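You operate a simulated robot arm through the tools that you are given. There is no shell and no other tool. Be economical: measure what you need, move in short steps, check, and stop when the job is done.

Carry out the task below with a simulated robot arm. There is one attempt and no reset: what you move stays moved.

## Task
Put one of the taped parcels from the top of the packing table on the low shelf of the returns rack. Then fetch the label roll box and set it on the waist-high shelf of the returns rack. Then take the flat pod from the top of the wooden workbench and put it on the tool ledge. Then stack the 10 m cable carton from the top of the wooden workbench on top of the 5 m cable carton. Then put the teal slim carton from the top of the wooden workbench on the low shelf of the till bench. Then put the large brush on the top of the milk bench. Then fetch the drying block and stand it on top of the mains adapter on the top of the till bench. Keep to this order. Set down upright: taped parcel, label roll box, slim carton.

It is judged by the outcome, as a careful person would: the job done as asked, and still so three seconds after it is handed in. It fails if anything else is knocked over, pushed out of place, dropped, spilled or broken.

## Robot
A 7-joint arm with a three-finger gripper on a trunk, on a base that drives. Base frame: it is fixed to the floor where the robot stands at the start and does not move with it; the origin is under the middle of the robot, x ahead of it, y to its left, z up. Lengths are in mm, angles in degrees, forces in N, time in s.
With the tool pointing down near the work surface it reaches from about 440 to 920 mm from the robot's upright axis, wherever it stands. Its first joint turns from -166.0 to 166.0 degrees. Places, roughly: cable carton [-1500, 1000, 1000]; drying block [-2000, 500, 1000]; flat pod (4x4x3 cm) [-1300, 300, 900]; label roll box [750, 750, 1000]; large brush (8x4x9 cm) [-1500, -100, 900]; low shelf of the returns rack [900, 1600, 400]; low shelf of the till bench [-2000, 1300, 500]; mains adapter [-2000, 1000, 1000]; slim carton [-1500, 1000, 1000]; taped parcel [750, 500, 1000]; tool ledge [-5900, 1500, 900]; top of the milk bench [-2000, -2300, 900]; waist-high shelf of the returns rack [900, 1600, 900]. Payload 2.69 kg.
Tool frame: the origin (TCP) lies between the finger pads and is the grasp point; the fingertips stand 29 mm ahead of it; z points along the fingers, y is the line along which they close. The gripper opens to 120 mm. The gripper's body begins 78 mm behind the TCP.
Orientation is that of the tool frame in the base frame, as a unit quaternion [w, x, y, z]. With the fingers straight down and closing along the base's y, the tool's x points along the base's -x, its y along +y and its z along -z.

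## Interface
- The arm moves only by the tool servo_tool. Its argument "commands" is a list of rows, each a list of 3 entries, a list of its own where there are three numbers: the opening, from 0 (shut) to 1 (fully open), then the shift along the tool's x, y, z in units of 250 mm (1.0 is 250 mm), then the turn, a rotation vector about the tool's x, y, z in units of 90 degrees (1.0 is 90 degrees). In form: [[hand, [dx, dy, dz], [wx, wy, wz]], ...]. A call has 1 to 20 rows; each row is the pose to reach, as a shift and turn from the pose commanded when the call began, along the tool's axes at that moment. A call with a number of a shift or a turn outside -1 to 1 is refused whole. A row lasts 0.2 s, in which the tool goes at most 50 mm and 8.6 degrees; a call with a longer step from one row to the next is refused whole, and so is a gripper value outside its range. A pose out of reach is approached as far as the arm can. The call stops where the force on the tool passes 40 N (or 10 N more than at its start, if that is more) or the arm is blocked; 0.2 s more then pass. The fingers move at their own pace and stop on an object; they squeeze with about 33 N. The grip force told is the motor's: it shows also when the fingers shut on nothing. Time passes only in rows, and 0.2 s behind the last, so rows that repeat a pose let the fingers close. The reply holds the time, the measured pose of the TCP, the force on the tool along the base axes, the opening and the grip force, in the units named above and with some noise, with the torque about the TCP (base axes, N m) and any sound that the robot's microphone picked up.
- Cameras (640 x 400 px; columns grow to the right, rows downward): "scene" is now at [243.3, 45.1, 1314.4]; the picture's right is [0.52, -0.85, 0.00], its down [-0.42, -0.26, -0.87] and it looks along [0.74, 0.46, -0.49] (base axes); focal length 265 px, centre (320, 200). "wrist" rides on the gripper at [63, 0, -104] in the tool frame; the picture's right is [0.01, 1.00, 0.00], its down [-0.83, 0.00, -0.56] and it looks along [-0.56, 0.00, 0.83] (tool axes); focal length 275 px, centre (320, 200). There is no depth. A picture from a camera that has moved, and an enlarged one, comes with that camera's place and axes in the base frame and with its lens. The place of the scene camera against the robot may be out by one fixed shift of up to 12 mm in any direction.
- camera(camera): a new picture of that camera. No time passes.
- slide_trunk(by): slides the trunk up (or, below 0, down) by that many mm; the arm and the scene camera ride with it, the base frame stays. It gives what a move gives, with no picture.
- steer(legs): drives the robot by 1 to 6 legs, each [ahead, left, turn to the left] in mm, mm and degrees, along the robot's own axes; the way and the turn of a leg run together, so that a leg with both is an arc; at most 1500 mm and 180 degrees a leg. The arm and the cameras ride along, it lands a little off, and it stops where it bumps. It gives what a move gives.
- head_to(pan, tilt): turns the head with the scene camera to pan (to the left, within 86 degrees either way) and tilt (down, from -29 to 69), counted from straight ahead of the robot. It gives what a move gives.
- zoom(camera, box): a new picture of the part [left, top, right, bottom] of that camera's present view, enlarged. No time passes.
- hand_in(): hands the job in; it is judged then, once.

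Work in short steps. Places have to be worked out from the pictures, the camera data and where the tool is seen: move nearer, look again, correct. Check each grasp and each placing, and mend what went wrong. You have 207 turns and 200 pictures in all, those below and enlarged ones among them. Open the gripper and draw the arm clear of the work before you hand the job in, unless the task says otherwise; then end with one line.

The tools are called by a JSON object that holds its "fn" and its "kwargs". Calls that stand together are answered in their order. servo_tool: Moves the arm, as the interface text tells. Its arguments: {"type":"object","properties":{"commands":{"type":"array"}},"required":["commands"]} The other tools are called the same way: slide_trunk (by) slides the trunk up or down; steer (legs) drives the base; head_to (pan, tilt) turns the head that bears the scene camera; camera (camera) takes a picture; zoom (camera, box) takes an enlarged picture of a part of a camera's view; hand_in () hands the job in.

At the start:

```text
clock: 0.0
ee_pos: [392.6, 305.1, 1095.8]
orientation: [0.0, 0.0, 1.0, -0.001]
force: [-1.2, -0.3, 0.0]
wrist_torque: [0.04, -0.03, -0.02]
grip_width: 120.0
finger_force: 0.0
trunk travel left (down, up): [-550.0, 63.0]
robot x, y, heading: [-2.7, -1.5, 0.1]
head pan, tilt: [31.5, 29.3]
```

scene: 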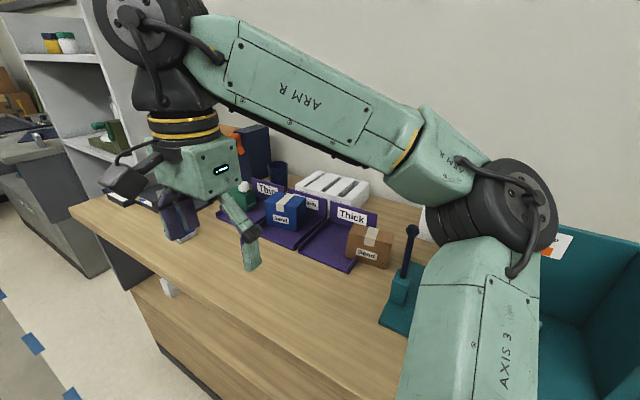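
wrist: 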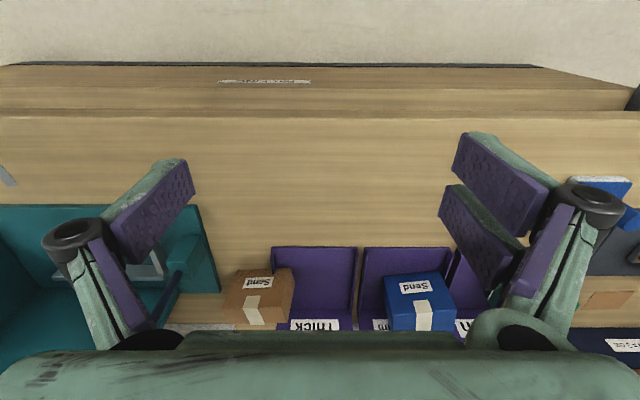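

I'll look more closely at the packing table from the scene camera to identify the parcels and the label roll box.

{"fn": "zoom", "kwargs": {"camera": "scene", "box": [80, 100, 440, 325]}}

{"fn": "zoom", "kwargs": {"camera": "wrist", "box": [160, 160, 640, 360]}}

```text
1.78 times, centred on (260, 212) of scene
camera zoom: at [243.3, 45.1, 1314.4], right [0.52, -0.85, 0.0], down [-0.42, -0.26, -0.87], along [0.74, 0.46, -0.49], focal length 470 px, centre (427, 178)
```

zoom: 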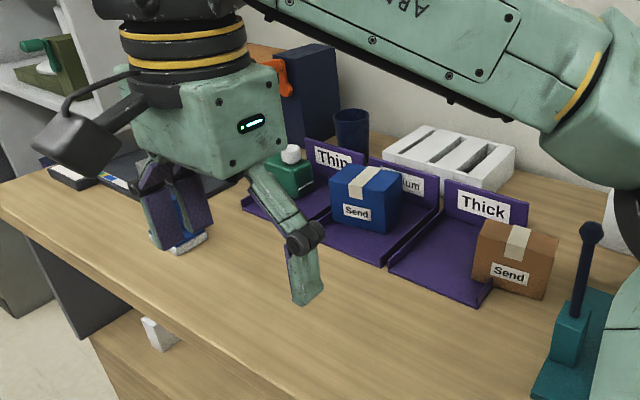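

```text
1.33 times, centred on (400, 260) of wrist
camera zoom: at [329.7, 303.9, 1201.6], right [-0.01, 1.0, 0.0], down [0.83, 0.0, 0.56], along [0.56, 0.0, -0.83], focal length 367 px, centre (213, 120)
```

zoom: 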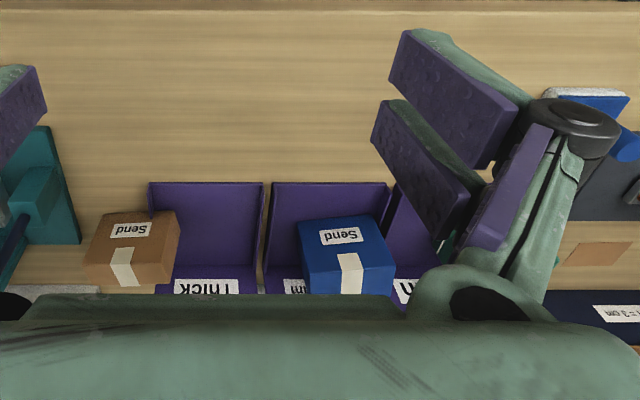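

The blue parcel's label is near (698,457,913) and the brown one's near (694,205,906). Next I look left toward the returns rack and the label roll box.

{"fn": "head_to", "kwargs": {"pan": 75, "tilt": 30}}

{"fn": "camera", "kwargs": {"camera": "scene"}}

```text
clock: 1.1
ee_pos: [393.3, 306.2, 1096.3]
orientation: [0.001, 0.0, 1.0, 0.001]
force: [-0.3, -0.4, -0.8]
wrist_torque: [0.01, 0.02, -0.01]
grip_width: 119.8
finger_force: 0.1
trunk travel left (down, up): [-550.0, 63.0]
robot x, y, heading: [-2.3, 1.6, 0.1]
head pan, tilt: [75.0, 30.0]
```

```text
195 pictures are left
camera scene: at [189.5, 85.0, 1313.4], right [0.97, -0.26, 0.0], down [-0.13, -0.48, -0.87], along [0.22, 0.84, -0.5], focal length 265 px, centre (320, 200)
```

scene: 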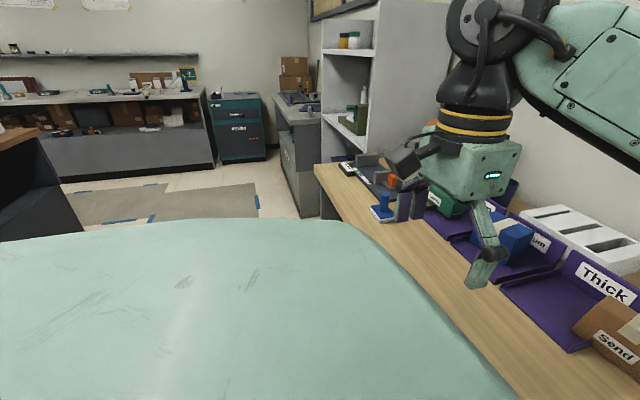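

{"fn": "zoom", "kwargs": {"camera": "scene", "box": [260, 0, 580, 230]}}

```text
1.74 times, centred on (420, 115) of scene
camera zoom: at [189.5, 85.0, 1313.4], right [0.97, -0.26, 0.0], down [-0.13, -0.48, -0.87], along [0.22, 0.84, -0.5], focal length 460 px, centre (146, 348)
```

zoom: 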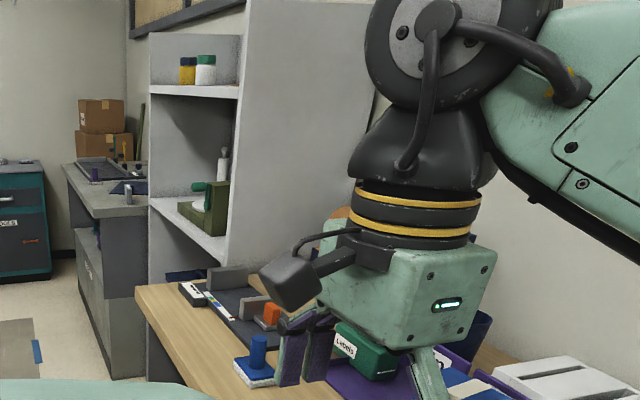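

The green "Labels" box sits at the thin slot. I'll drive left a bit to view the rack from its open side, which I take to be facing -x.

{"fn": "steer", "kwargs": {"legs": [[-100, 0, 0], [0, 1300, 0]]}}

{"fn": "head_to", "kwargs": {"pan": 15, "tilt": 35}}

{"fn": "camera", "kwargs": {"camera": "scene"}}

{"fn": "camera", "kwargs": {"camera": "wrist"}}

```text
clock: 12.2
ee_pos: [289.2, 1606.1, 1096.0]
orientation: [0.0, -0.002, 1.0, 0.0]
force: [-0.2, 0.1, -0.1]
wrist_torque: [-0.01, 0.05, -0.01]
grip_width: 119.8
finger_force: 0.2
trunk travel left (down, up): [-550.0, 63.0]
robot x, y, heading: [-104.9, 1302.1, 0.3]
head pan, tilt: [75.0, 30.0]
```

```text
clock: 13.5
ee_pos: [289.2, 1605.7, 1096.4]
orientation: [0.0, -0.001, 1.0, 0.001]
force: [-0.4, 0.1, -0.3]
wrist_torque: [-0.01, -0.01, 0.0]
grip_width: 119.8
finger_force: 0.1
trunk travel left (down, up): [-550.0, 63.0]
robot x, y, heading: [-106.3, 1297.4, 0.2]
head pan, tilt: [15.0, 35.0]
```

```text
193 pictures are left
camera scene: at [147.6, 1320.9, 1305.6], right [0.26, -0.96, 0.0], down [-0.55, -0.15, -0.82], along [0.79, 0.21, -0.57], focal length 265 px, centre (320, 200)
```

scene: 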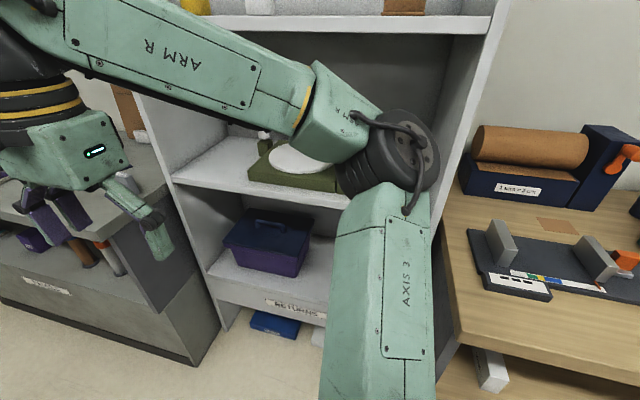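

```text
192 pictures are left
camera wrist: at [225.4, 1604.5, 1201.6], right [-0.01, 1.0, 0.0], down [0.83, 0.01, 0.56], along [0.56, 0.01, -0.83], focal length 275 px, centre (320, 200)
```

wrist: 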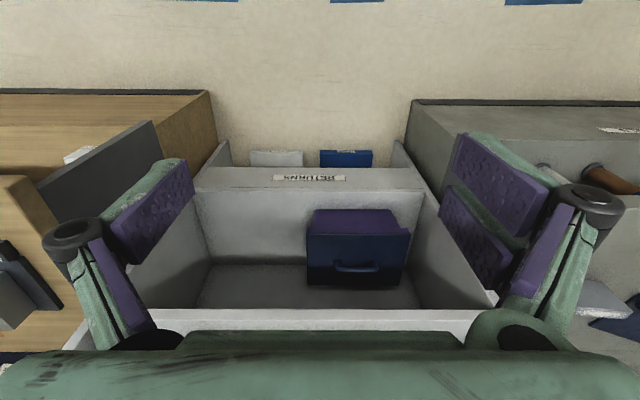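

The low shelf has a purple bin on its left half, so there is free space at about y 1200–1530. I go back to the packing table to measure the parcels from close up.

{"fn": "steer", "kwargs": {"legs": [[0, -980, 0], [100, 0, 0]]}}

{"fn": "head_to", "kwargs": {"pan": 0, "tilt": 45}}

{"fn": "camera", "kwargs": {"camera": "scene"}}

{"fn": "camera", "kwargs": {"camera": "wrist"}}

```text
clock: 22.2
ee_pos: [391.2, 610.5, 1095.0]
orientation: [0.0, 0.006, 1.0, 0.0]
force: [0.4, -0.6, 0.5]
wrist_torque: [-0.01, 0.01, 0.01]
grip_width: 119.9
finger_force: 0.1
trunk travel left (down, up): [-550.0, 63.0]
robot x, y, heading: [-7.2, 310.8, -0.7]
head pan, tilt: [15.0, 35.0]
```

```text
clock: 23.0
ee_pos: [390.0, 611.6, 1096.4]
orientation: [0.0, 0.006, 1.0, 0.001]
force: [0.1, 0.3, 1.0]
wrist_torque: [0.01, -0.02, 0.0]
grip_width: 119.9
finger_force: 0.0
trunk travel left (down, up): [-550.0, 63.0]
robot x, y, heading: [-7.2, 313.2, -0.5]
head pan, tilt: [0.0, 45.0]
```

```text
191 pictures are left
camera scene: at [240.8, 306.2, 1290.8], right [-0.01, -1.0, 0.0], down [-0.71, 0.01, -0.71], along [0.71, -0.01, -0.71], focal length 265 px, centre (320, 200)
```

scene: 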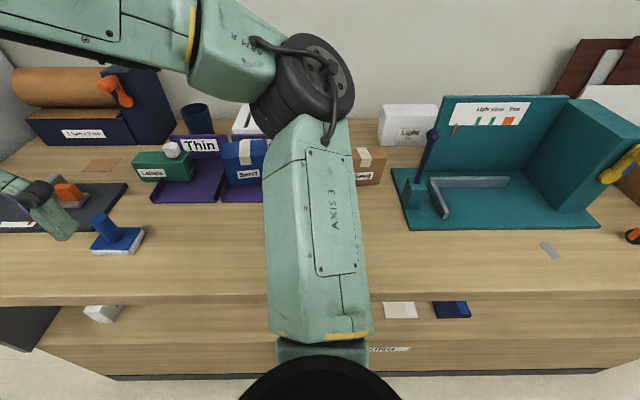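

```text
190 pictures are left
camera wrist: at [327.1, 611.1, 1201.5], right [0.01, 1.0, 0.0], down [0.83, -0.01, 0.56], along [0.56, 0.0, -0.83], focal length 275 px, centre (320, 200)
```

wrist: 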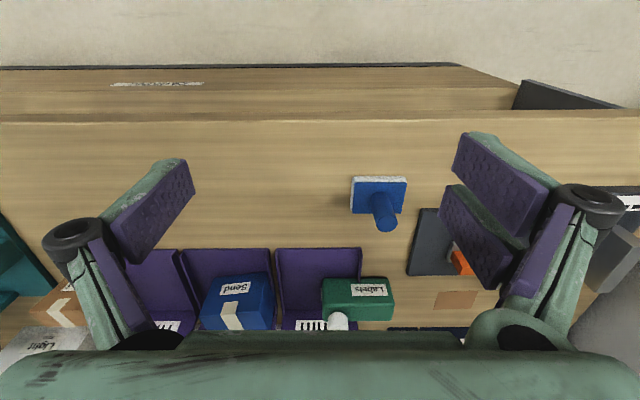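

I'll flip the tool 180° about its axis, so the wrist camera will sit above the tool when I tilt it forward. First half of the turn now.

{"fn": "servo_tool", "kwargs": {"commands": [[1, [0, 0, 0], [0, 0, 0.09]], [1, [0, 0, 0], [0, 0, 0.18]], [1, [0, 0, 0], [0, 0, 0.27]], [1, [0, 0, 0], [0, 0, 0.36]], [1, [0, 0, 0], [0, 0, 0.45]], [1, [0, 0, 0], [0, 0, 0.54]], [1, [0, 0, 0], [0, 0, 0.63]], [1, [0, 0, 0], [0, 0, 0.72]], [1, [0, 0, 0], [0, 0, 0.81]], [1, [0, 0, 0], [0, 0, 0.9]], [1, [0, 0, 0], [0, 0, 0.99]]]}}

{"fn": "servo_tool", "kwargs": {"commands": [[1, [0, 0, 0], [0, 0, 0.09]], [1, [0, 0, 0], [0, 0, 0.18]], [1, [0, 0, 0], [0, 0, 0.27]], [1, [0, 0, 0], [0, 0, 0.36]], [1, [0, 0, 0], [0, 0, 0.45]], [1, [0, 0, 0], [0, 0, 0.54]], [1, [0, 0, 0], [0, 0, 0.63]], [1, [0, 0, 0], [0, 0, 0.72]], [1, [0, 0, 0], [0, 0, 0.81]], [1, [0, 0, 0], [0, 0, 0.9]], [1, [0, 0, 0], [0, 0, 0.99]]]}}

```text
clock: 25.4
ee_pos: [390.5, 610.0, 1097.5]
orientation: [0.0, 0.707, 0.707, 0.001]
force: [-1.1, 0.2, -1.0]
wrist_torque: [-0.01, -0.01, 0.02]
grip_width: 120.0
finger_force: 0.0
trunk travel left (down, up): [-550.0, 63.0]
robot x, y, heading: [-5.0, 313.5, -0.8]
head pan, tilt: [0.0, 45.0]
```

```text
clock: 27.8
ee_pos: [389.8, 611.9, 1095.7]
orientation: [-0.001, 1.0, 0.008, 0.0]
force: [0.1, 0.0, -1.1]
wrist_torque: [-0.01, -0.04, 0.01]
grip_width: 119.8
finger_force: 0.0
trunk travel left (down, up): [-550.0, 63.0]
robot x, y, heading: [-6.1, 311.4, -0.6]
head pan, tilt: [0.0, 45.0]
```

The flip worked. Next I tilt the fingers 45° forward and move to a viewpoint above the slots.

{"fn": "servo_tool", "kwargs": {"commands": [[1, [0.1, 0.07, 0], [0, 0.06, 0]], [1, [0.2, 0.14, 0], [0, 0.12, 0]], [1, [0.3, 0.21, 0], [0, 0.19, 0]], [1, [0.4, 0.28, 0], [0, 0.26, 0]], [1, [0.5, 0.35, 0], [0, 0.32, 0]], [1, [0.6, 0.42, 0], [0, 0.38, 0]], [1, [0.7, 0.49, 0], [0, 0.44, 0]], [1, [0.8, 0.56, 0], [0, 0.5, 0]], [1, [0.8, 0.56, 0], [0, 0.5, 0]]]}}

{"fn": "camera", "kwargs": {"camera": "wrist"}}

{"fn": "camera", "kwargs": {"camera": "scene"}}

```text
clock: 29.8
ee_pos: [591.1, 474.3, 1095.5]
orientation: [-0.004, 0.924, 0.008, 0.383]
force: [0.4, 0.4, -0.7]
wrist_torque: [0.04, 0.01, -0.01]
grip_width: 120.1
finger_force: 0.1
trunk travel left (down, up): [-550.0, 63.0]
robot x, y, heading: [-5.2, 311.3, -0.7]
head pan, tilt: [0.0, 45.0]
```

```text
189 pictures are left
camera wrist: at [562.3, 474.7, 1214.6], right [0.02, -1.0, 0.0], down [-0.98, -0.02, -0.2], along [0.2, 0.0, -0.98], focal length 275 px, centre (320, 200)
```

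wrist: 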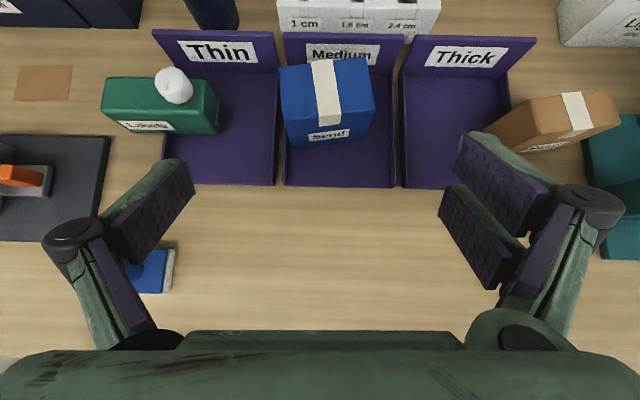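

```text
188 pictures are left
camera scene: at [240.7, 306.1, 1290.7], right [-0.01, -1.0, 0.0], down [-0.71, 0.01, -0.71], along [0.71, -0.01, -0.71], focal length 265 px, centre (320, 200)
```

scene: 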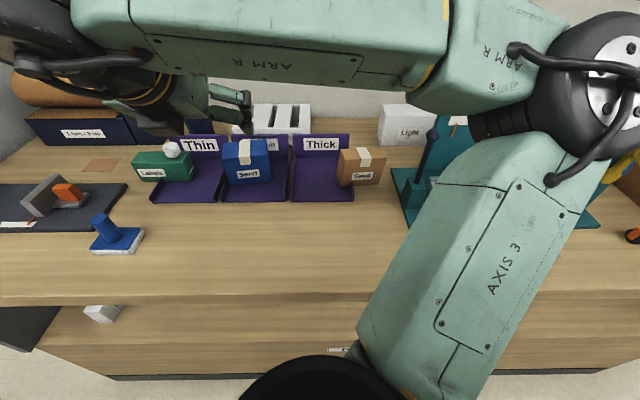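

The blue parcel is clear on both sides and narrower than the gripper. I zoom in to measure it, and look at the label box with the white ball.

{"fn": "zoom", "kwargs": {"camera": "wrist", "box": [230, 20, 430, 200]}}

{"fn": "zoom", "kwargs": {"camera": "scene", "box": [110, 110, 400, 230]}}

```text
2.22 times, centred on (330, 110) of wrist
camera zoom: at [562.3, 474.7, 1214.6], right [0.02, -1.0, 0.0], down [-0.98, -0.02, -0.2], along [0.2, 0.0, -0.98], focal length 612 px, centre (298, 400)
```

zoom: 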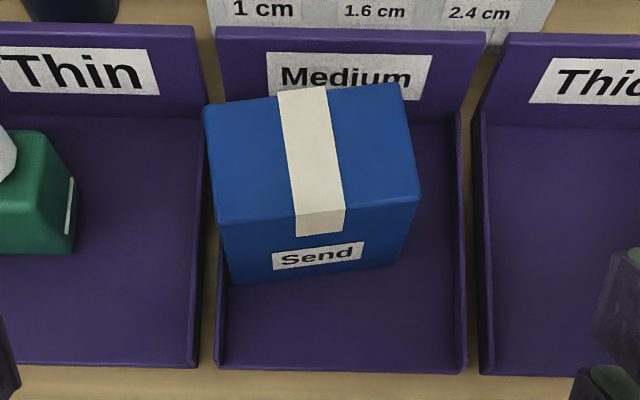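

```text
2.21 times, centred on (255, 170) of scene
camera zoom: at [240.7, 306.1, 1290.7], right [-0.01, -1.0, 0.0], down [-0.71, 0.01, -0.71], along [0.71, -0.01, -0.71], focal length 584 px, centre (463, 266)
```

zoom: 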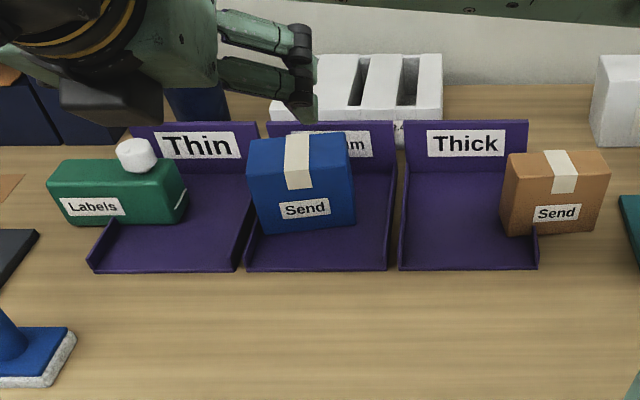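

Blue parcel estimate: centre (730, 470), about 92 wide by 62 deep by 71 high, base near z 890, yawed about 8°. I move to a pre-grasp on the tool axis and align the yaw.

{"fn": "servo_tool", "kwargs": {"commands": [[1, [-0.03, 0.02, 0.12], [0.02, 0, -0.02]], [1, [-0.06, 0.05, 0.25], [0.04, 0, -0.04]], [1, [-0.08, 0.072, 0.378], [0.06, 0, -0.06]], [1, [-0.08, 0.072, 0.378], [0.06, 0, -0.06]]]}}

{"fn": "camera", "kwargs": {"camera": "wrist"}}

```text
clock: 30.8
ee_pos: [646.5, 456.3, 1013.9]
orientation: [-0.03, 0.921, 0.07, 0.382]
force: [-0.2, 0.4, 0.1]
wrist_torque: [0.02, -0.02, -0.01]
grip_width: 119.9
finger_force: 0.1
trunk travel left (down, up): [-550.0, 63.0]
robot x, y, heading: [-7.9, 310.7, -0.7]
head pan, tilt: [0.0, 45.0]
```

```text
185 pictures are left
camera wrist: at [618.3, 452.6, 1133.1], right [0.16, -0.99, 0.0], down [-0.97, -0.15, -0.2], along [0.19, 0.03, -0.98], focal length 275 px, centre (320, 200)
```

wrist: 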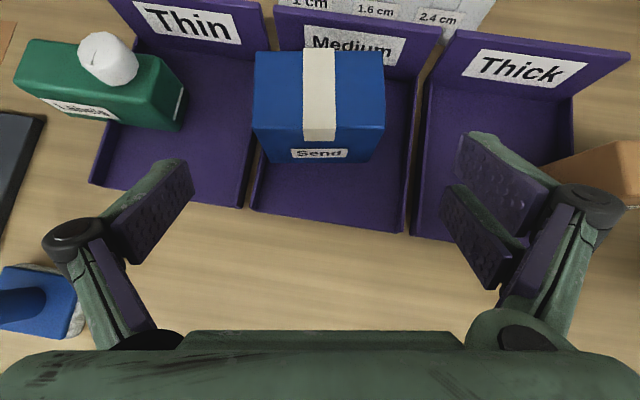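

Now aligned and centred. I advance along the tool axis in two parts.

{"fn": "servo_tool", "kwargs": {"commands": [[1, [0, 0, 0.1], [0, 0, 0]], [1, [0, 0, 0.2], [0, 0, 0]], [1, [0, 0, 0.28], [0, 0, 0]], [1, [0, 0, 0.28], [0, 0, 0]]]}}

{"fn": "camera", "kwargs": {"camera": "wrist"}}

{"fn": "camera", "kwargs": {"camera": "scene"}}

```text
clock: 31.8
ee_pos: [694.4, 465.2, 965.0]
orientation: [-0.03, 0.922, 0.07, 0.38]
force: [-0.8, 0.5, -0.8]
wrist_torque: [0.0, -0.01, -0.03]
grip_width: 119.9
finger_force: 0.1
trunk travel left (down, up): [-550.0, 63.0]
robot x, y, heading: [-5.7, 314.3, -0.8]
head pan, tilt: [0.0, 45.0]
```

```text
184 pictures are left
camera wrist: at [665.4, 459.7, 1083.6], right [0.15, -0.99, 0.0], down [-0.97, -0.15, -0.19], along [0.19, 0.03, -0.98], focal length 275 px, centre (320, 200)
```

wrist: 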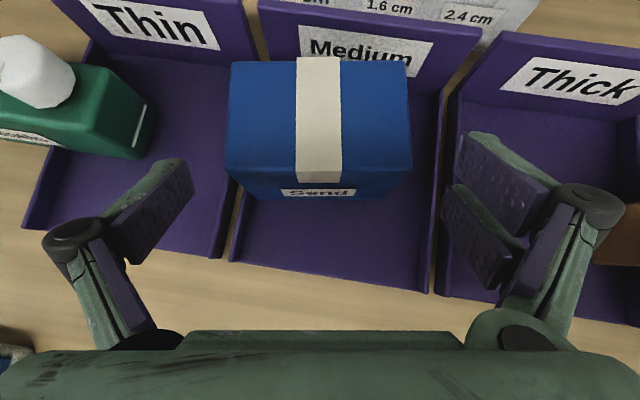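

```text
183 pictures are left
camera scene: at [240.7, 306.1, 1290.7], right [-0.01, -1.0, 0.0], down [-0.71, 0.01, -0.71], along [0.71, -0.01, -0.71], focal length 265 px, centre (320, 200)
```

scene: 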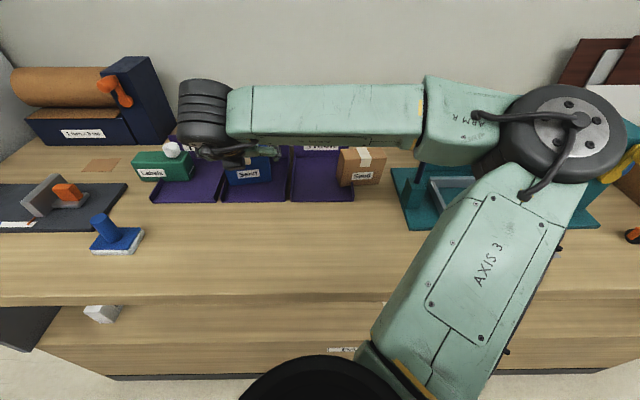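

The elbow hangs low near the teal fixture, so I raise the trunk 60 mm to lift the whole arm before descending the rest of the way.

{"fn": "slide_trunk", "kwargs": {"by": 60}}

{"fn": "servo_tool", "kwargs": {"commands": [[1, [-0.17, 0, 0.17], [0, 0, 0]], [1, [-0.17, 0, 0.24], [0, 0, 0]], [1, [-0.17, 0, 0.24], [0, 0, 0]]]}}

{"fn": "camera", "kwargs": {"camera": "scene"}}

{"fn": "camera", "kwargs": {"camera": "wrist"}}

```text
clock: 32.8
ee_pos: [694.7, 464.7, 1024.6]
orientation: [-0.031, 0.921, 0.07, 0.381]
force: [0.6, 0.4, 0.3]
wrist_torque: [0.01, -0.01, 0.05]
grip_width: 120.0
finger_force: 0.0
trunk travel left (down, up): [-610.0, 3.0]
robot x, y, heading: [-6.6, 313.2, -0.7]
head pan, tilt: [0.0, 45.0]
```

```text
refused: row 1 steps farther than a row can; nothing moved
```

```text
182 pictures are left
camera scene: at [240.9, 306.1, 1350.7], right [-0.01, -1.0, 0.0], down [-0.71, 0.01, -0.71], along [0.71, -0.01, -0.71], focal length 265 px, centre (320, 200)
```

scene: 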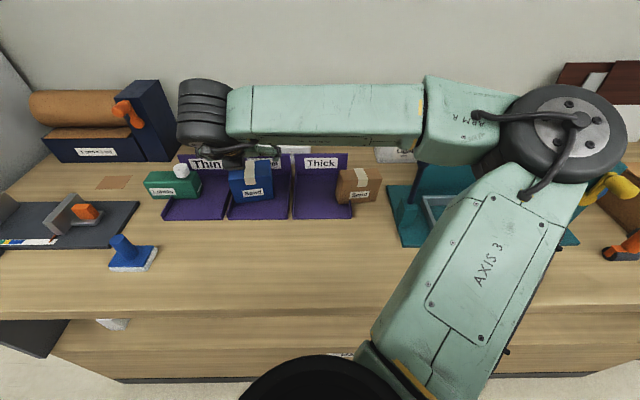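

```text
181 pictures are left
camera wrist: at [665.4, 459.7, 1143.6], right [0.15, -0.99, 0.0], down [-0.97, -0.15, -0.19], along [0.19, 0.03, -0.98], focal length 275 px, centre (320, 200)
```

wrist: 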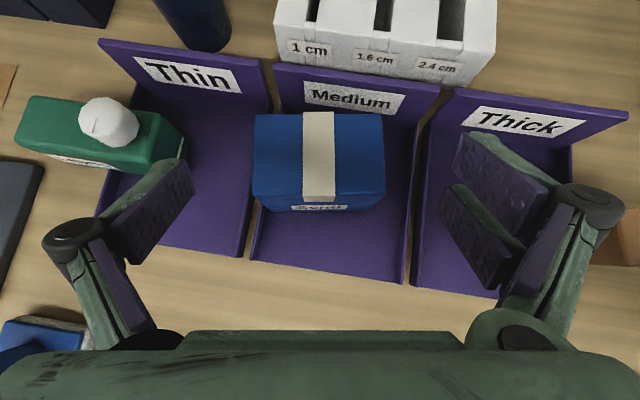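

The rows were too long; I repeat it with smaller steps.

{"fn": "servo_tool", "kwargs": {"commands": [[1, [-0.09, 0, 0.09], [0, 0, 0]], [1, [-0.17, 0, 0.17], [0, 0, 0]], [1, [-0.17, 0, 0.27], [0, 0, 0]], [1, [-0.17, 0, 0.36], [0, 0, 0]], [1, [-0.17, 0, 0.36], [0, 0, 0]]]}}

{"fn": "camera", "kwargs": {"camera": "wrist"}}

```text
clock: 34.0
ee_pos: [728.0, 469.3, 931.1]
orientation: [-0.03, 0.922, 0.07, 0.381]
force: [-0.6, -0.2, 0.2]
wrist_torque: [-0.03, -0.02, -0.02]
grip_width: 120.0
finger_force: 0.0
trunk travel left (down, up): [-610.0, 3.0]
robot x, y, heading: [-6.8, 314.5, -0.7]
head pan, tilt: [0.0, 45.0]
```

```text
180 pictures are left
camera wrist: at [698.8, 465.6, 1051.3], right [0.15, -0.99, 0.0], down [-0.97, -0.15, -0.19], along [0.19, 0.03, -0.98], focal length 275 px, centre (320, 200)
```

wrist: 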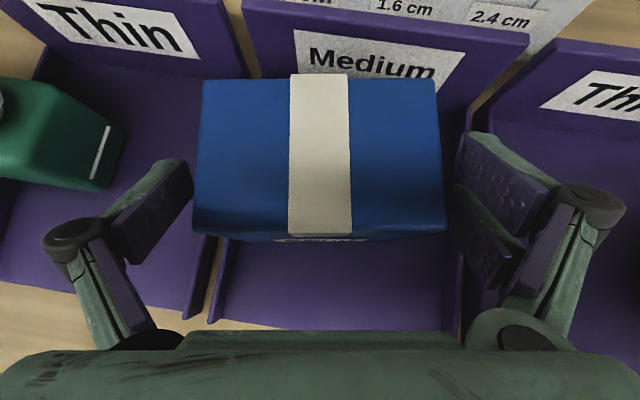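

The fingers straddle the parcel. Closing.

{"fn": "servo_tool", "kwargs": {"commands": [[0.5, [0, 0, 0], [0, 0, 0]], [0.4, [0, 0, 0], [0, 0, 0]], [0.4, [0, 0, 0], [0, 0, 0]], [0.4, [0, 0, 0], [0, 0, 0]], [0.4, [0, 0, 0], [0, 0, 0]]]}}

{"fn": "camera", "kwargs": {"camera": "wrist"}}

```text
clock: 35.2
ee_pos: [727.5, 470.3, 931.2]
orientation: [-0.03, 0.921, 0.07, 0.382]
force: [-0.4, -1.0, 1.3]
wrist_torque: [-0.01, 0.0, -0.04]
grip_width: 99.4
finger_force: 33.2
trunk travel left (down, up): [-610.0, 3.0]
robot x, y, heading: [-8.0, 311.0, -0.7]
head pan, tilt: [0.0, 45.0]
```

```text
179 pictures are left
camera wrist: at [698.6, 465.6, 1051.7], right [0.15, -0.99, 0.0], down [-0.97, -0.15, -0.19], along [0.19, 0.03, -0.98], focal length 275 px, centre (320, 200)
```

wrist: 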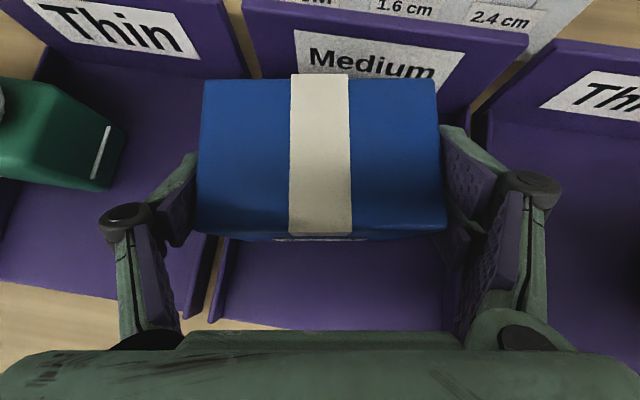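

Gripped (99 mm, 33 N). Lifting straight up 150 mm.

{"fn": "servo_tool", "kwargs": {"commands": [[0.4, [0.05, 0, -0.05], [0, 0, 0]], [0.4, [0.14, 0, -0.14], [0, 0, 0]], [0.4, [0.24, 0, -0.24], [0, 0, 0]], [0.4, [0.34, 0, -0.34], [0, 0, 0]], [0.4, [0.43, 0, -0.43], [0, 0, 0]], [0.4, [0.43, 0, -0.43], [0, 0, 0]]]}}

{"fn": "camera", "kwargs": {"camera": "wrist"}}

{"fn": "camera", "kwargs": {"camera": "scene"}}

```text
clock: 36.6
ee_pos: [728.2, 468.6, 1080.5]
orientation: [-0.031, 0.921, 0.07, 0.381]
force: [0.2, -0.5, -0.8]
wrist_torque: [0.0, 0.04, -0.02]
grip_width: 99.5
finger_force: 33.0
trunk travel left (down, up): [-610.0, 3.0]
robot x, y, heading: [-7.6, 309.2, -0.8]
head pan, tilt: [0.0, 45.0]
```

```text
178 pictures are left
camera wrist: at [699.3, 463.6, 1200.7], right [0.16, -0.99, 0.0], down [-0.97, -0.15, -0.19], along [0.19, 0.03, -0.98], focal length 275 px, centre (320, 200)
```

wrist: 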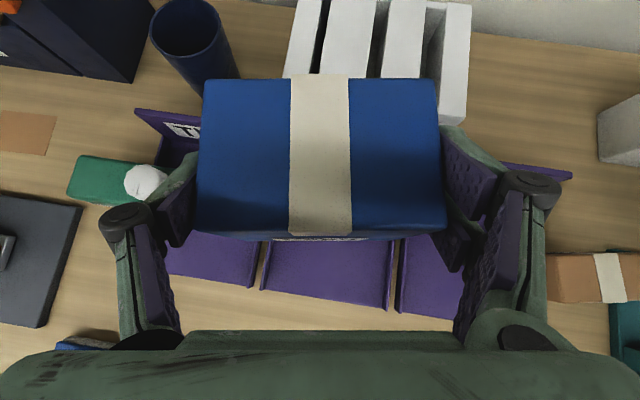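

```text
177 pictures are left
camera scene: at [240.9, 306.1, 1350.7], right [-0.01, -1.0, 0.0], down [-0.71, 0.01, -0.71], along [0.71, -0.01, -0.71], focal length 265 px, centre (320, 200)
```

scene: 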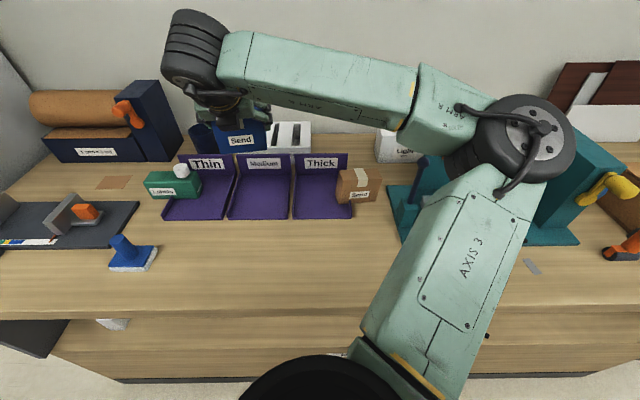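

The parcel is held and upright. I back away from the table, drive left past the rack, and turn right about 31° so the elbow stays clear of the packing table when lowered.

{"fn": "steer", "kwargs": {"legs": [[-430, 0, 0], [0, 1450, 0], [0, 0, -30]]}}

{"fn": "head_to", "kwargs": {"pan": 10, "tilt": 35}}

{"fn": "camera", "kwargs": {"camera": "scene"}}

```text
clock: 51.7
ee_pos: [285.9, 1540.1, 1080.2]
orientation: [0.068, 0.909, -0.166, 0.377]
force: [0.3, -0.5, -1.5]
wrist_torque: [0.01, -0.03, 0.01]
grip_width: 99.6
finger_force: 33.0
trunk travel left (down, up): [-610.0, 3.0]
robot x, y, heading: [-432.8, 1761.6, -30.3]
head pan, tilt: [0.0, 45.0]
```

```text
clock: 52.5
ee_pos: [285.5, 1539.5, 1079.9]
orientation: [0.068, 0.909, -0.167, 0.376]
force: [-0.7, 0.2, -1.3]
wrist_torque: [0.04, 0.02, -0.02]
grip_width: 99.6
finger_force: 33.1
trunk travel left (down, up): [-610.0, 3.0]
robot x, y, heading: [-433.0, 1762.3, -30.3]
head pan, tilt: [10.0, 35.0]
```

```text
176 pictures are left
camera scene: at [-203.6, 1653.2, 1365.5], right [-0.35, -0.94, 0.0], down [-0.54, 0.2, -0.82], along [0.77, -0.28, -0.57], focal length 265 px, centre (320, 200)
```

scene: 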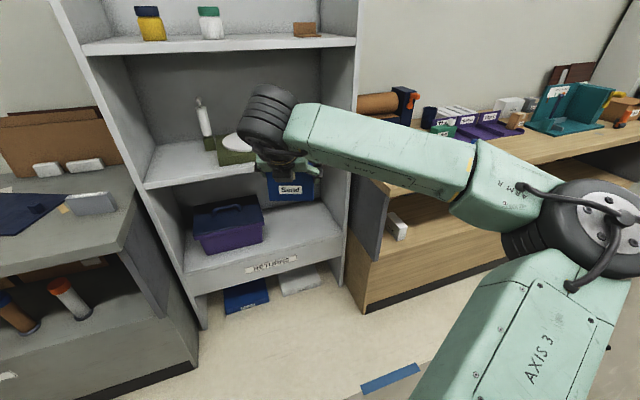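

The rack is clearly visible: low shelf surface at about z 409, front x ≈ 750, free span y 1190–1570. I square the tool to +x, shift it to the right, and lower the trunk.

{"fn": "servo_tool", "kwargs": {"commands": [[0.4, [0.015, 0.12, 0.015], [0.033, 0, -0.033]], [0.4, [0.03, 0.24, 0.03], [0.066, 0, -0.066]], [0.4, [0.045, 0.36, 0.045], [0.1, 0, -0.1]], [0.4, [0.06, 0.48, 0.06], [0.133, 0, -0.133]], [0.4, [0.076, 0.593, 0.076], [0.165, 0, -0.165]], [0.4, [0.076, 0.593, 0.076], [0.165, 0, -0.165]]]}}

{"fn": "slide_trunk", "kwargs": {"by": -530}}

{"fn": "camera", "kwargs": {"camera": "scene"}}

{"fn": "camera", "kwargs": {"camera": "wrist"}}

```text
clock: 53.9
ee_pos: [259.6, 1389.3, 1078.6]
orientation: [-0.003, 0.924, 0.003, 0.383]
force: [-0.3, 0.1, -2.0]
wrist_torque: [0.01, 0.01, -0.01]
grip_width: 99.3
finger_force: 32.7
trunk travel left (down, up): [-610.0, 3.0]
robot x, y, heading: [-434.6, 1764.8, -30.3]
head pan, tilt: [10.0, 35.0]
```

```text
refused: -530 is not a number from -400 to 400
```

```text
175 pictures are left
camera scene: at [-203.6, 1653.3, 1365.5], right [-0.34, -0.94, 0.0], down [-0.54, 0.2, -0.82], along [0.77, -0.28, -0.57], focal length 265 px, centre (320, 200)
```

scene: 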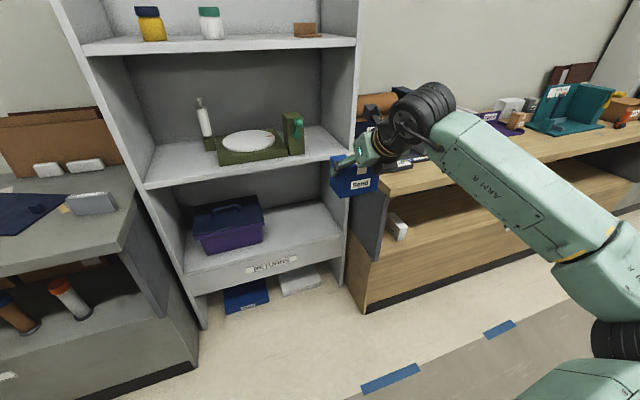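

```text
174 pictures are left
camera wrist: at [230.1, 1389.5, 1198.8], right [0.01, -1.0, 0.0], down [-0.98, -0.01, -0.2], along [0.2, 0.0, -0.98], focal length 275 px, centre (320, 200)
```

wrist: 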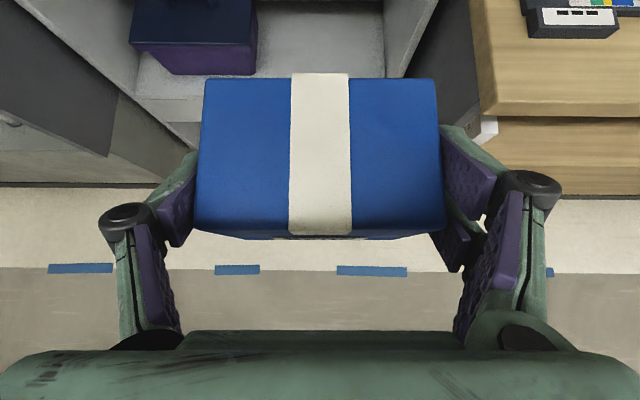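

Trunk travel is limited to 400 per call, so I lower it in two goes.

{"fn": "slide_trunk", "kwargs": {"by": -400}}

{"fn": "slide_trunk", "kwargs": {"by": -150}}

{"fn": "camera", "kwargs": {"camera": "scene"}}

{"fn": "camera", "kwargs": {"camera": "wrist"}}

```text
clock: 57.7
ee_pos: [258.8, 1389.6, 679.5]
orientation: [-0.002, 0.924, 0.002, 0.382]
force: [-0.6, 0.1, -1.5]
wrist_torque: [0.01, -0.01, 0.01]
grip_width: 99.6
finger_force: 33.4
trunk travel left (down, up): [-210.0, 403.0]
robot x, y, heading: [-430.4, 1766.0, -30.2]
head pan, tilt: [10.0, 35.0]
```

```text
clock: 59.4
ee_pos: [257.8, 1392.9, 556.7]
orientation: [0.001, 0.923, 0.004, 0.386]
force: [0.4, -0.2, -2.0]
wrist_torque: [0.0, -0.01, -0.01]
grip_width: 99.4
finger_force: 33.3
trunk travel left (down, up): [-60.0, 553.0]
robot x, y, heading: [-431.7, 1760.4, -30.0]
head pan, tilt: [10.0, 35.0]
```

```text
173 pictures are left
camera scene: at [-207.5, 1656.1, 837.3], right [-0.34, -0.94, 0.0], down [-0.53, 0.19, -0.82], along [0.77, -0.29, -0.57], focal length 265 px, centre (320, 200)
```

scene: 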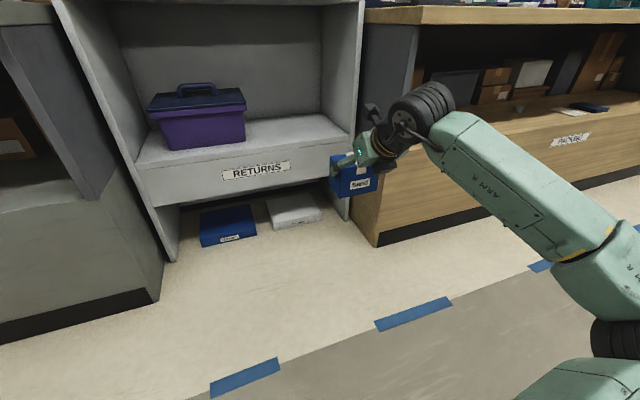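

```text
172 pictures are left
camera wrist: at [227.9, 1392.7, 675.5], right [0.01, -1.0, 0.01], down [-0.98, -0.01, -0.2], along [0.2, -0.01, -0.98], focal length 275 px, centre (320, 200)
```

wrist: 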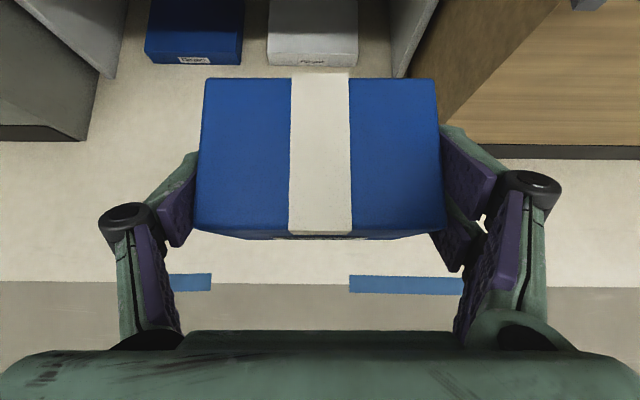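

The trunk is down. The parcel's bottom is around z 490–500 versus shelf ~412. I drive diagonally so that the tool moves along +x, most of the way first, then look.

{"fn": "steer", "kwargs": {"legs": [[300, 168, 0]]}}

{"fn": "camera", "kwargs": {"camera": "scene"}}

{"fn": "camera", "kwargs": {"camera": "wrist"}}

```text
clock: 61.7
ee_pos: [605.3, 1386.0, 559.6]
orientation: [0.002, 0.921, 0.002, 0.389]
force: [0.5, 0.5, -1.1]
wrist_torque: [-0.02, 0.05, 0.0]
grip_width: 99.3
finger_force: 33.1
trunk travel left (down, up): [-60.0, 553.0]
robot x, y, heading: [-82.1, 1755.9, -30.1]
head pan, tilt: [10.0, 35.0]
```

```text
171 pictures are left
camera scene: at [139.4, 1652.0, 837.6], right [-0.35, -0.94, 0.0], down [-0.53, 0.19, -0.83], along [0.77, -0.29, -0.56], focal length 265 px, centre (320, 200)
```

scene: 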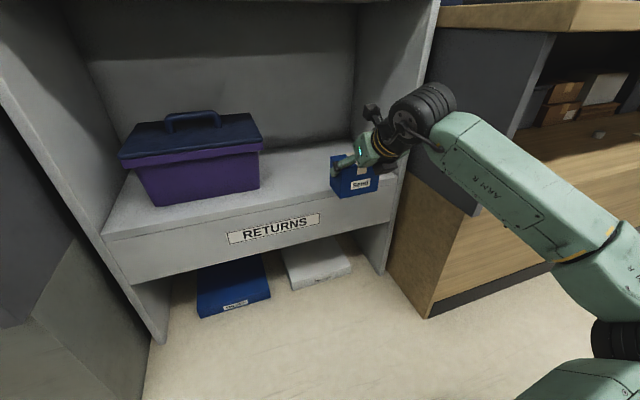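

```text
170 pictures are left
camera wrist: at [574.5, 1386.3, 677.9], right [0.01, -1.0, 0.01], down [-0.98, -0.01, -0.21], along [0.21, -0.01, -0.98], focal length 275 px, centre (320, 200)
```

wrist: 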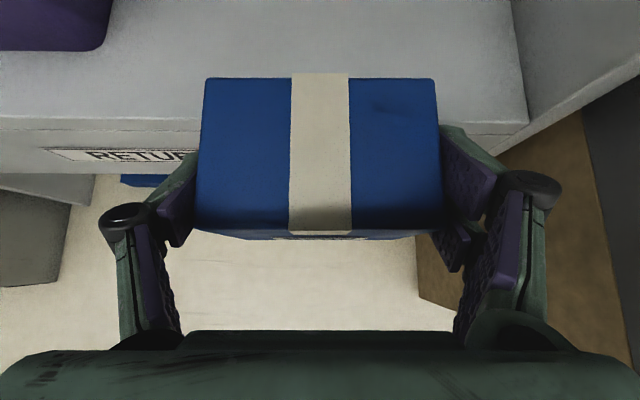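

The height is good and the path is clear. Continuing the remaining ~235 mm in +x.

{"fn": "steer", "kwargs": {"legs": [[203, 117, 0]]}}

{"fn": "camera", "kwargs": {"camera": "scene"}}

{"fn": "camera", "kwargs": {"camera": "wrist"}}

```text
clock: 63.5
ee_pos: [837.6, 1388.9, 559.5]
orientation: [0.002, 0.922, 0.004, 0.388]
force: [-0.7, 0.3, -1.3]
wrist_torque: [0.01, 0.05, 0.01]
grip_width: 99.7
finger_force: 33.2
trunk travel left (down, up): [-60.0, 553.0]
robot x, y, heading: [153.4, 1761.2, -30.3]
head pan, tilt: [10.0, 35.0]
```

```text
169 pictures are left
camera scene: at [372.1, 1654.9, 837.7], right [-0.35, -0.94, 0.0], down [-0.53, 0.19, -0.83], along [0.78, -0.29, -0.56], focal length 265 px, centre (320, 200)
```

scene: 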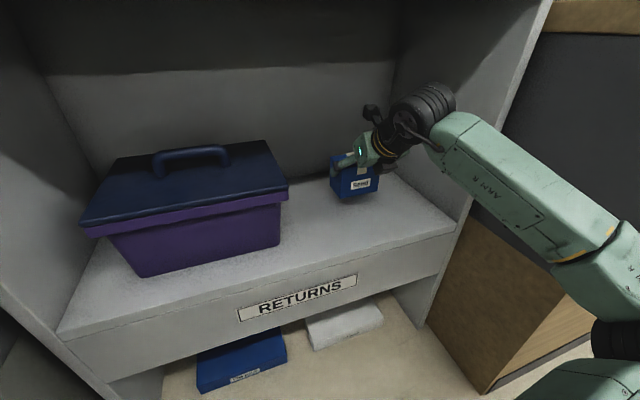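

```text
168 pictures are left
camera wrist: at [807.3, 1389.2, 678.3], right [0.01, -1.0, 0.01], down [-0.98, -0.01, -0.21], along [0.21, -0.01, -0.98], focal length 275 px, centre (320, 200)
```

wrist: 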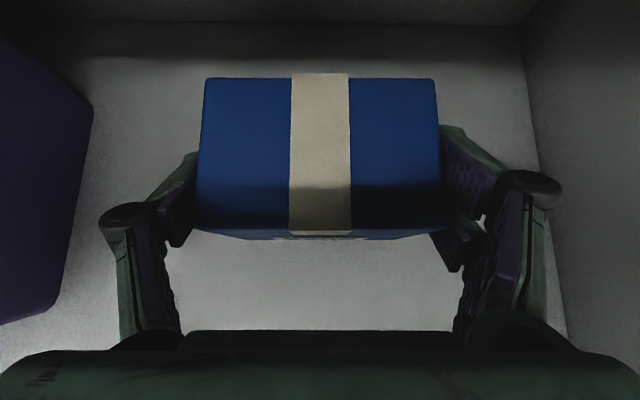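

Well positioned inside. I descend 80 mm, then creep.

{"fn": "servo_tool", "kwargs": {"commands": [[0.4, [-0.07, 0, 0.07], [0, 0, 0]], [0.4, [-0.14, 0, 0.14], [0, 0, 0]], [0.4, [-0.2, 0, 0.2], [0, 0, 0]], [0.4, [-0.22, 0, 0.22], [0, 0, 0]], [0.4, [-0.22, 0, 0.22], [0, 0, 0]]]}}

{"fn": "camera", "kwargs": {"camera": "scene"}}

```text
clock: 64.5
ee_pos: [842.4, 1392.1, 489.5]
orientation: [0.005, 0.919, 0.006, 0.394]
force: [0.2, -0.4, -2.0]
wrist_torque: [0.0, 0.02, 0.02]
grip_width: 99.9
finger_force: 33.4
trunk travel left (down, up): [-60.0, 553.0]
robot x, y, heading: [150.8, 1759.9, -30.1]
head pan, tilt: [10.0, 35.0]
stopped in row 5: the force on the tool passed its limit at 43 N (the readings are from after the stop); the commanded pose is now the measured one
```

```text
167 pictures are left
camera scene: at [370.8, 1653.3, 837.9], right [-0.35, -0.94, 0.0], down [-0.53, 0.19, -0.83], along [0.78, -0.29, -0.56], focal length 265 px, centre (320, 200)
```

scene: 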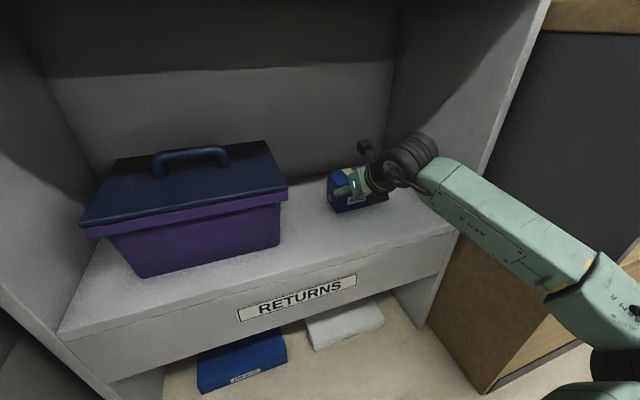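

{"fn": "zoom", "kwargs": {"camera": "scene", "box": [280, 110, 480, 260]}}

{"fn": "servo_tool", "kwargs": {"commands": [[0.4, [-0.01, 0, 0.01], [0, 0, 0]], [0.4, [-0.02, 0, 0.02], [0, 0, 0]], [0.4, [-0.03, 0, 0.03], [0, 0, 0]]]}}

```text
2.67 times, centred on (380, 185) of scene
camera zoom: at [370.8, 1653.3, 837.9], right [-0.35, -0.94, 0.0], down [-0.53, 0.19, -0.83], along [0.78, -0.29, -0.56], focal length 706 px, centre (160, 240)
```

zoom: 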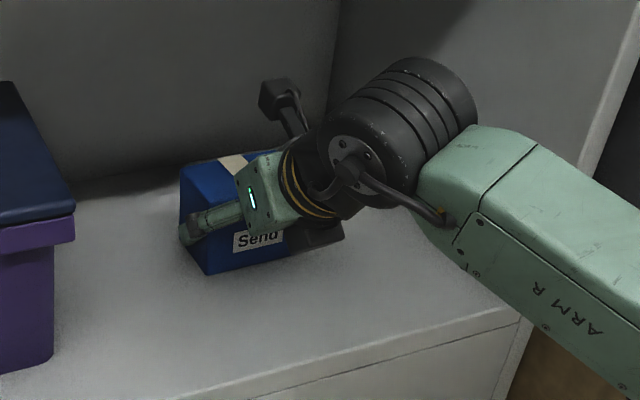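

```text
clock: 65.2
ee_pos: [842.4, 1393.7, 489.4]
orientation: [0.007, 0.916, 0.011, 0.402]
force: [-0.3, 0.2, -0.8]
wrist_torque: [0.03, 0.02, 0.0]
grip_width: 99.7
finger_force: 33.1
trunk travel left (down, up): [-60.0, 553.0]
robot x, y, heading: [153.4, 1765.1, -30.1]
head pan, tilt: [10.0, 35.0]
stopped in row 3: the force on the tool passed its limit at 44 N (the readings are from after the stop); the commanded pose is now the measured one
```

Contact with the shelf is confirmed (box bottom ≈ 448). I level the slight pitch (about 2°) while easing up 3 mm, then open.

{"fn": "servo_tool", "kwargs": {"commands": [[0.4, [0.008, 0, -0.008], [0, -0.028, 0]], [0.4, [0.008, 0, -0.008], [0, -0.028, 0]], [0.9, [0.002, 0, -0.002], [0, -0.028, 0]], [1, [0.002, 0, -0.002], [0, -0.028, 0]], [1, [0.002, 0, -0.002], [0, -0.028, 0]], [1, [0.002, 0, -0.002], [0, -0.028, 0]]]}}

{"fn": "camera", "kwargs": {"camera": "wrist"}}

{"fn": "zoom", "kwargs": {"camera": "scene", "box": [280, 110, 480, 260]}}

```text
clock: 66.8
ee_pos: [841.9, 1391.2, 490.4]
orientation: [0.008, 0.924, 0.007, 0.382]
force: [-0.9, 0.0, 0.8]
wrist_torque: [0.0, -0.02, -0.01]
grip_width: 120.0
finger_force: 0.0
trunk travel left (down, up): [-60.0, 553.0]
robot x, y, heading: [150.7, 1761.3, -30.1]
head pan, tilt: [10.0, 35.0]
stopped in row 6: the arm was blocked; the commanded pose is now the measured one
```

```text
165 pictures are left
camera wrist: at [812.5, 1393.3, 609.2], right [0.01, -1.0, 0.02], down [-0.98, -0.01, -0.19], along [0.19, -0.02, -0.98], focal length 275 px, centre (320, 200)
```

wrist: 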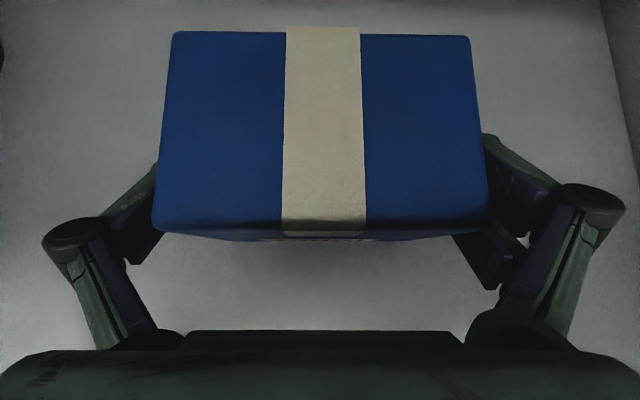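

```text
2.67 times, centred on (380, 185) of scene
camera zoom: at [371.9, 1656.1, 837.7], right [-0.35, -0.94, 0.01], down [-0.53, 0.19, -0.83], along [0.78, -0.29, -0.56], focal length 706 px, centre (160, 240)
```

zoom: 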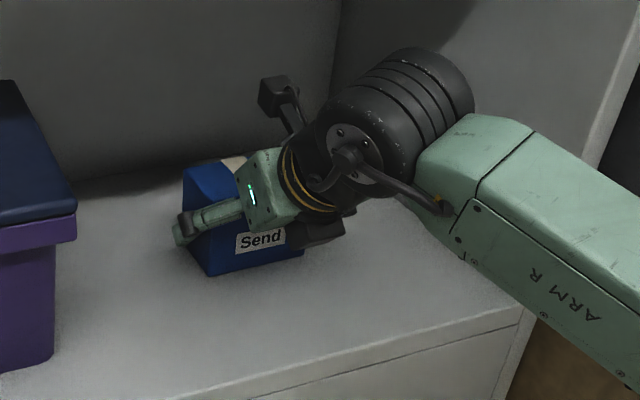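

The parcel slid a little up between the fingers but now sits flat on the shelf, and the fingertips are at shelf level. I retract back along the tool axis.

{"fn": "servo_tool", "kwargs": {"commands": [[1, [0, 0, -0.04], [0, 0, 0]], [1, [0, 0, -0.1], [0, 0, 0]], [1, [0, 0, -0.2], [0, 0, 0]], [1, [0, 0, -0.35], [0, 0, 0]], [1, [0, 0, -0.5], [0, 0, 0]], [1, [0, 0, -0.5], [0, 0, 0]]]}}

{"fn": "camera", "kwargs": {"camera": "wrist"}}

{"fn": "zoom", "kwargs": {"camera": "scene", "box": [240, 90, 480, 260]}}

```text
clock: 68.3
ee_pos: [758.1, 1397.2, 579.4]
orientation: [0.007, 0.925, 0.012, 0.381]
force: [0.4, -0.3, -0.1]
wrist_torque: [0.02, 0.01, 0.02]
grip_width: 120.1
finger_force: 0.0
trunk travel left (down, up): [-60.0, 553.0]
robot x, y, heading: [154.5, 1759.8, -30.1]
head pan, tilt: [10.0, 35.0]
stopped in row 6: the arm was blocked; the commanded pose is now the measured one
```

```text
163 pictures are left
camera wrist: at [728.0, 1398.4, 699.2], right [0.02, -1.0, 0.02], down [-0.98, -0.03, -0.19], along [0.19, -0.02, -0.98], focal length 275 px, centre (320, 200)
```

wrist: 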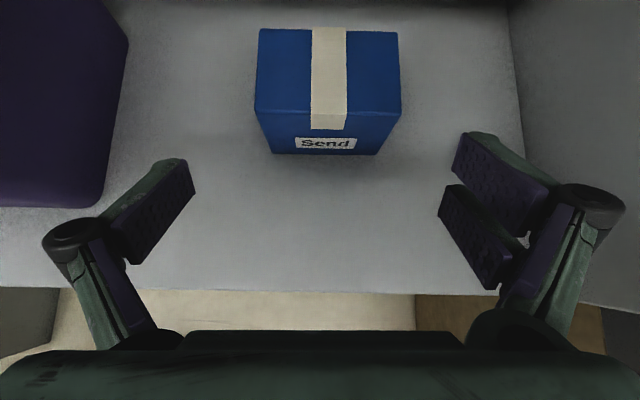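

```text
2.35 times, centred on (360, 175) of scene
camera zoom: at [371.2, 1652.7, 837.8], right [-0.35, -0.94, 0.0], down [-0.53, 0.19, -0.83], along [0.78, -0.29, -0.56], focal length 622 px, centre (226, 259)
```

zoom: 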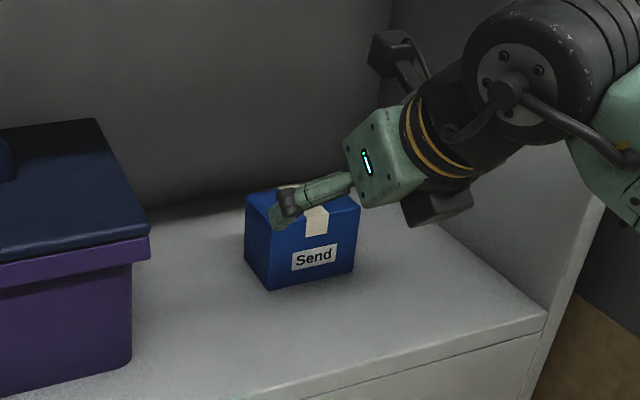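

The parcel stands upright on the low shelf. I back out along -x and raise the trunk.

{"fn": "steer", "kwargs": {"legs": [[-290, -167, 0]]}}

{"fn": "slide_trunk", "kwargs": {"by": 400}}

{"fn": "slide_trunk", "kwargs": {"by": 150}}

{"fn": "camera", "kwargs": {"camera": "scene"}}

```text
clock: 70.6
ee_pos: [420.1, 1396.1, 578.5]
orientation: [0.006, 0.924, 0.01, 0.381]
force: [-0.7, -0.8, 0.9]
wrist_torque: [0.02, -0.02, 0.02]
grip_width: 120.1
finger_force: 0.1
trunk travel left (down, up): [-60.0, 553.0]
robot x, y, heading: [-184.7, 1763.2, -30.3]
head pan, tilt: [10.0, 35.0]
```

```text
clock: 74.4
ee_pos: [422.2, 1394.8, 949.8]
orientation: [0.004, 0.927, 0.008, 0.376]
force: [-0.3, -0.4, 0.3]
wrist_torque: [-0.03, -0.03, 0.04]
grip_width: 119.8
finger_force: 0.1
trunk travel left (down, up): [-460.0, 153.0]
robot x, y, heading: [-184.6, 1762.3, -30.0]
head pan, tilt: [10.0, 35.0]
```

```text
clock: 76.1
ee_pos: [422.9, 1394.8, 1100.7]
orientation: [0.003, 0.927, 0.009, 0.376]
force: [0.3, 0.5, -0.1]
wrist_torque: [0.01, 0.02, 0.02]
grip_width: 119.8
finger_force: 0.0
trunk travel left (down, up): [-610.0, 3.0]
robot x, y, heading: [-186.5, 1760.6, -30.2]
head pan, tilt: [10.0, 35.0]
```

```text
161 pictures are left
camera scene: at [41.9, 1651.3, 1365.5], right [-0.35, -0.94, 0.0], down [-0.54, 0.2, -0.82], along [0.77, -0.28, -0.57], focal length 265 px, centre (320, 200)
```

scene: 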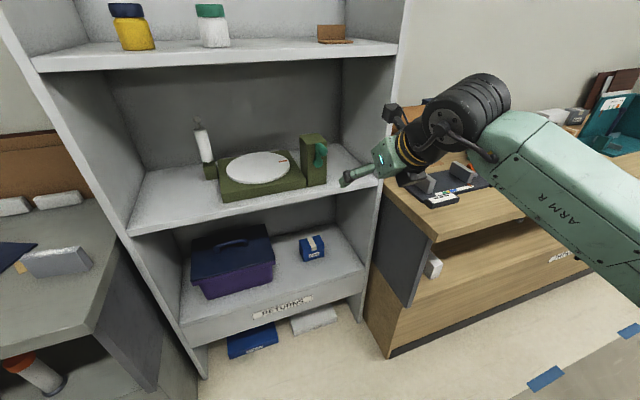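

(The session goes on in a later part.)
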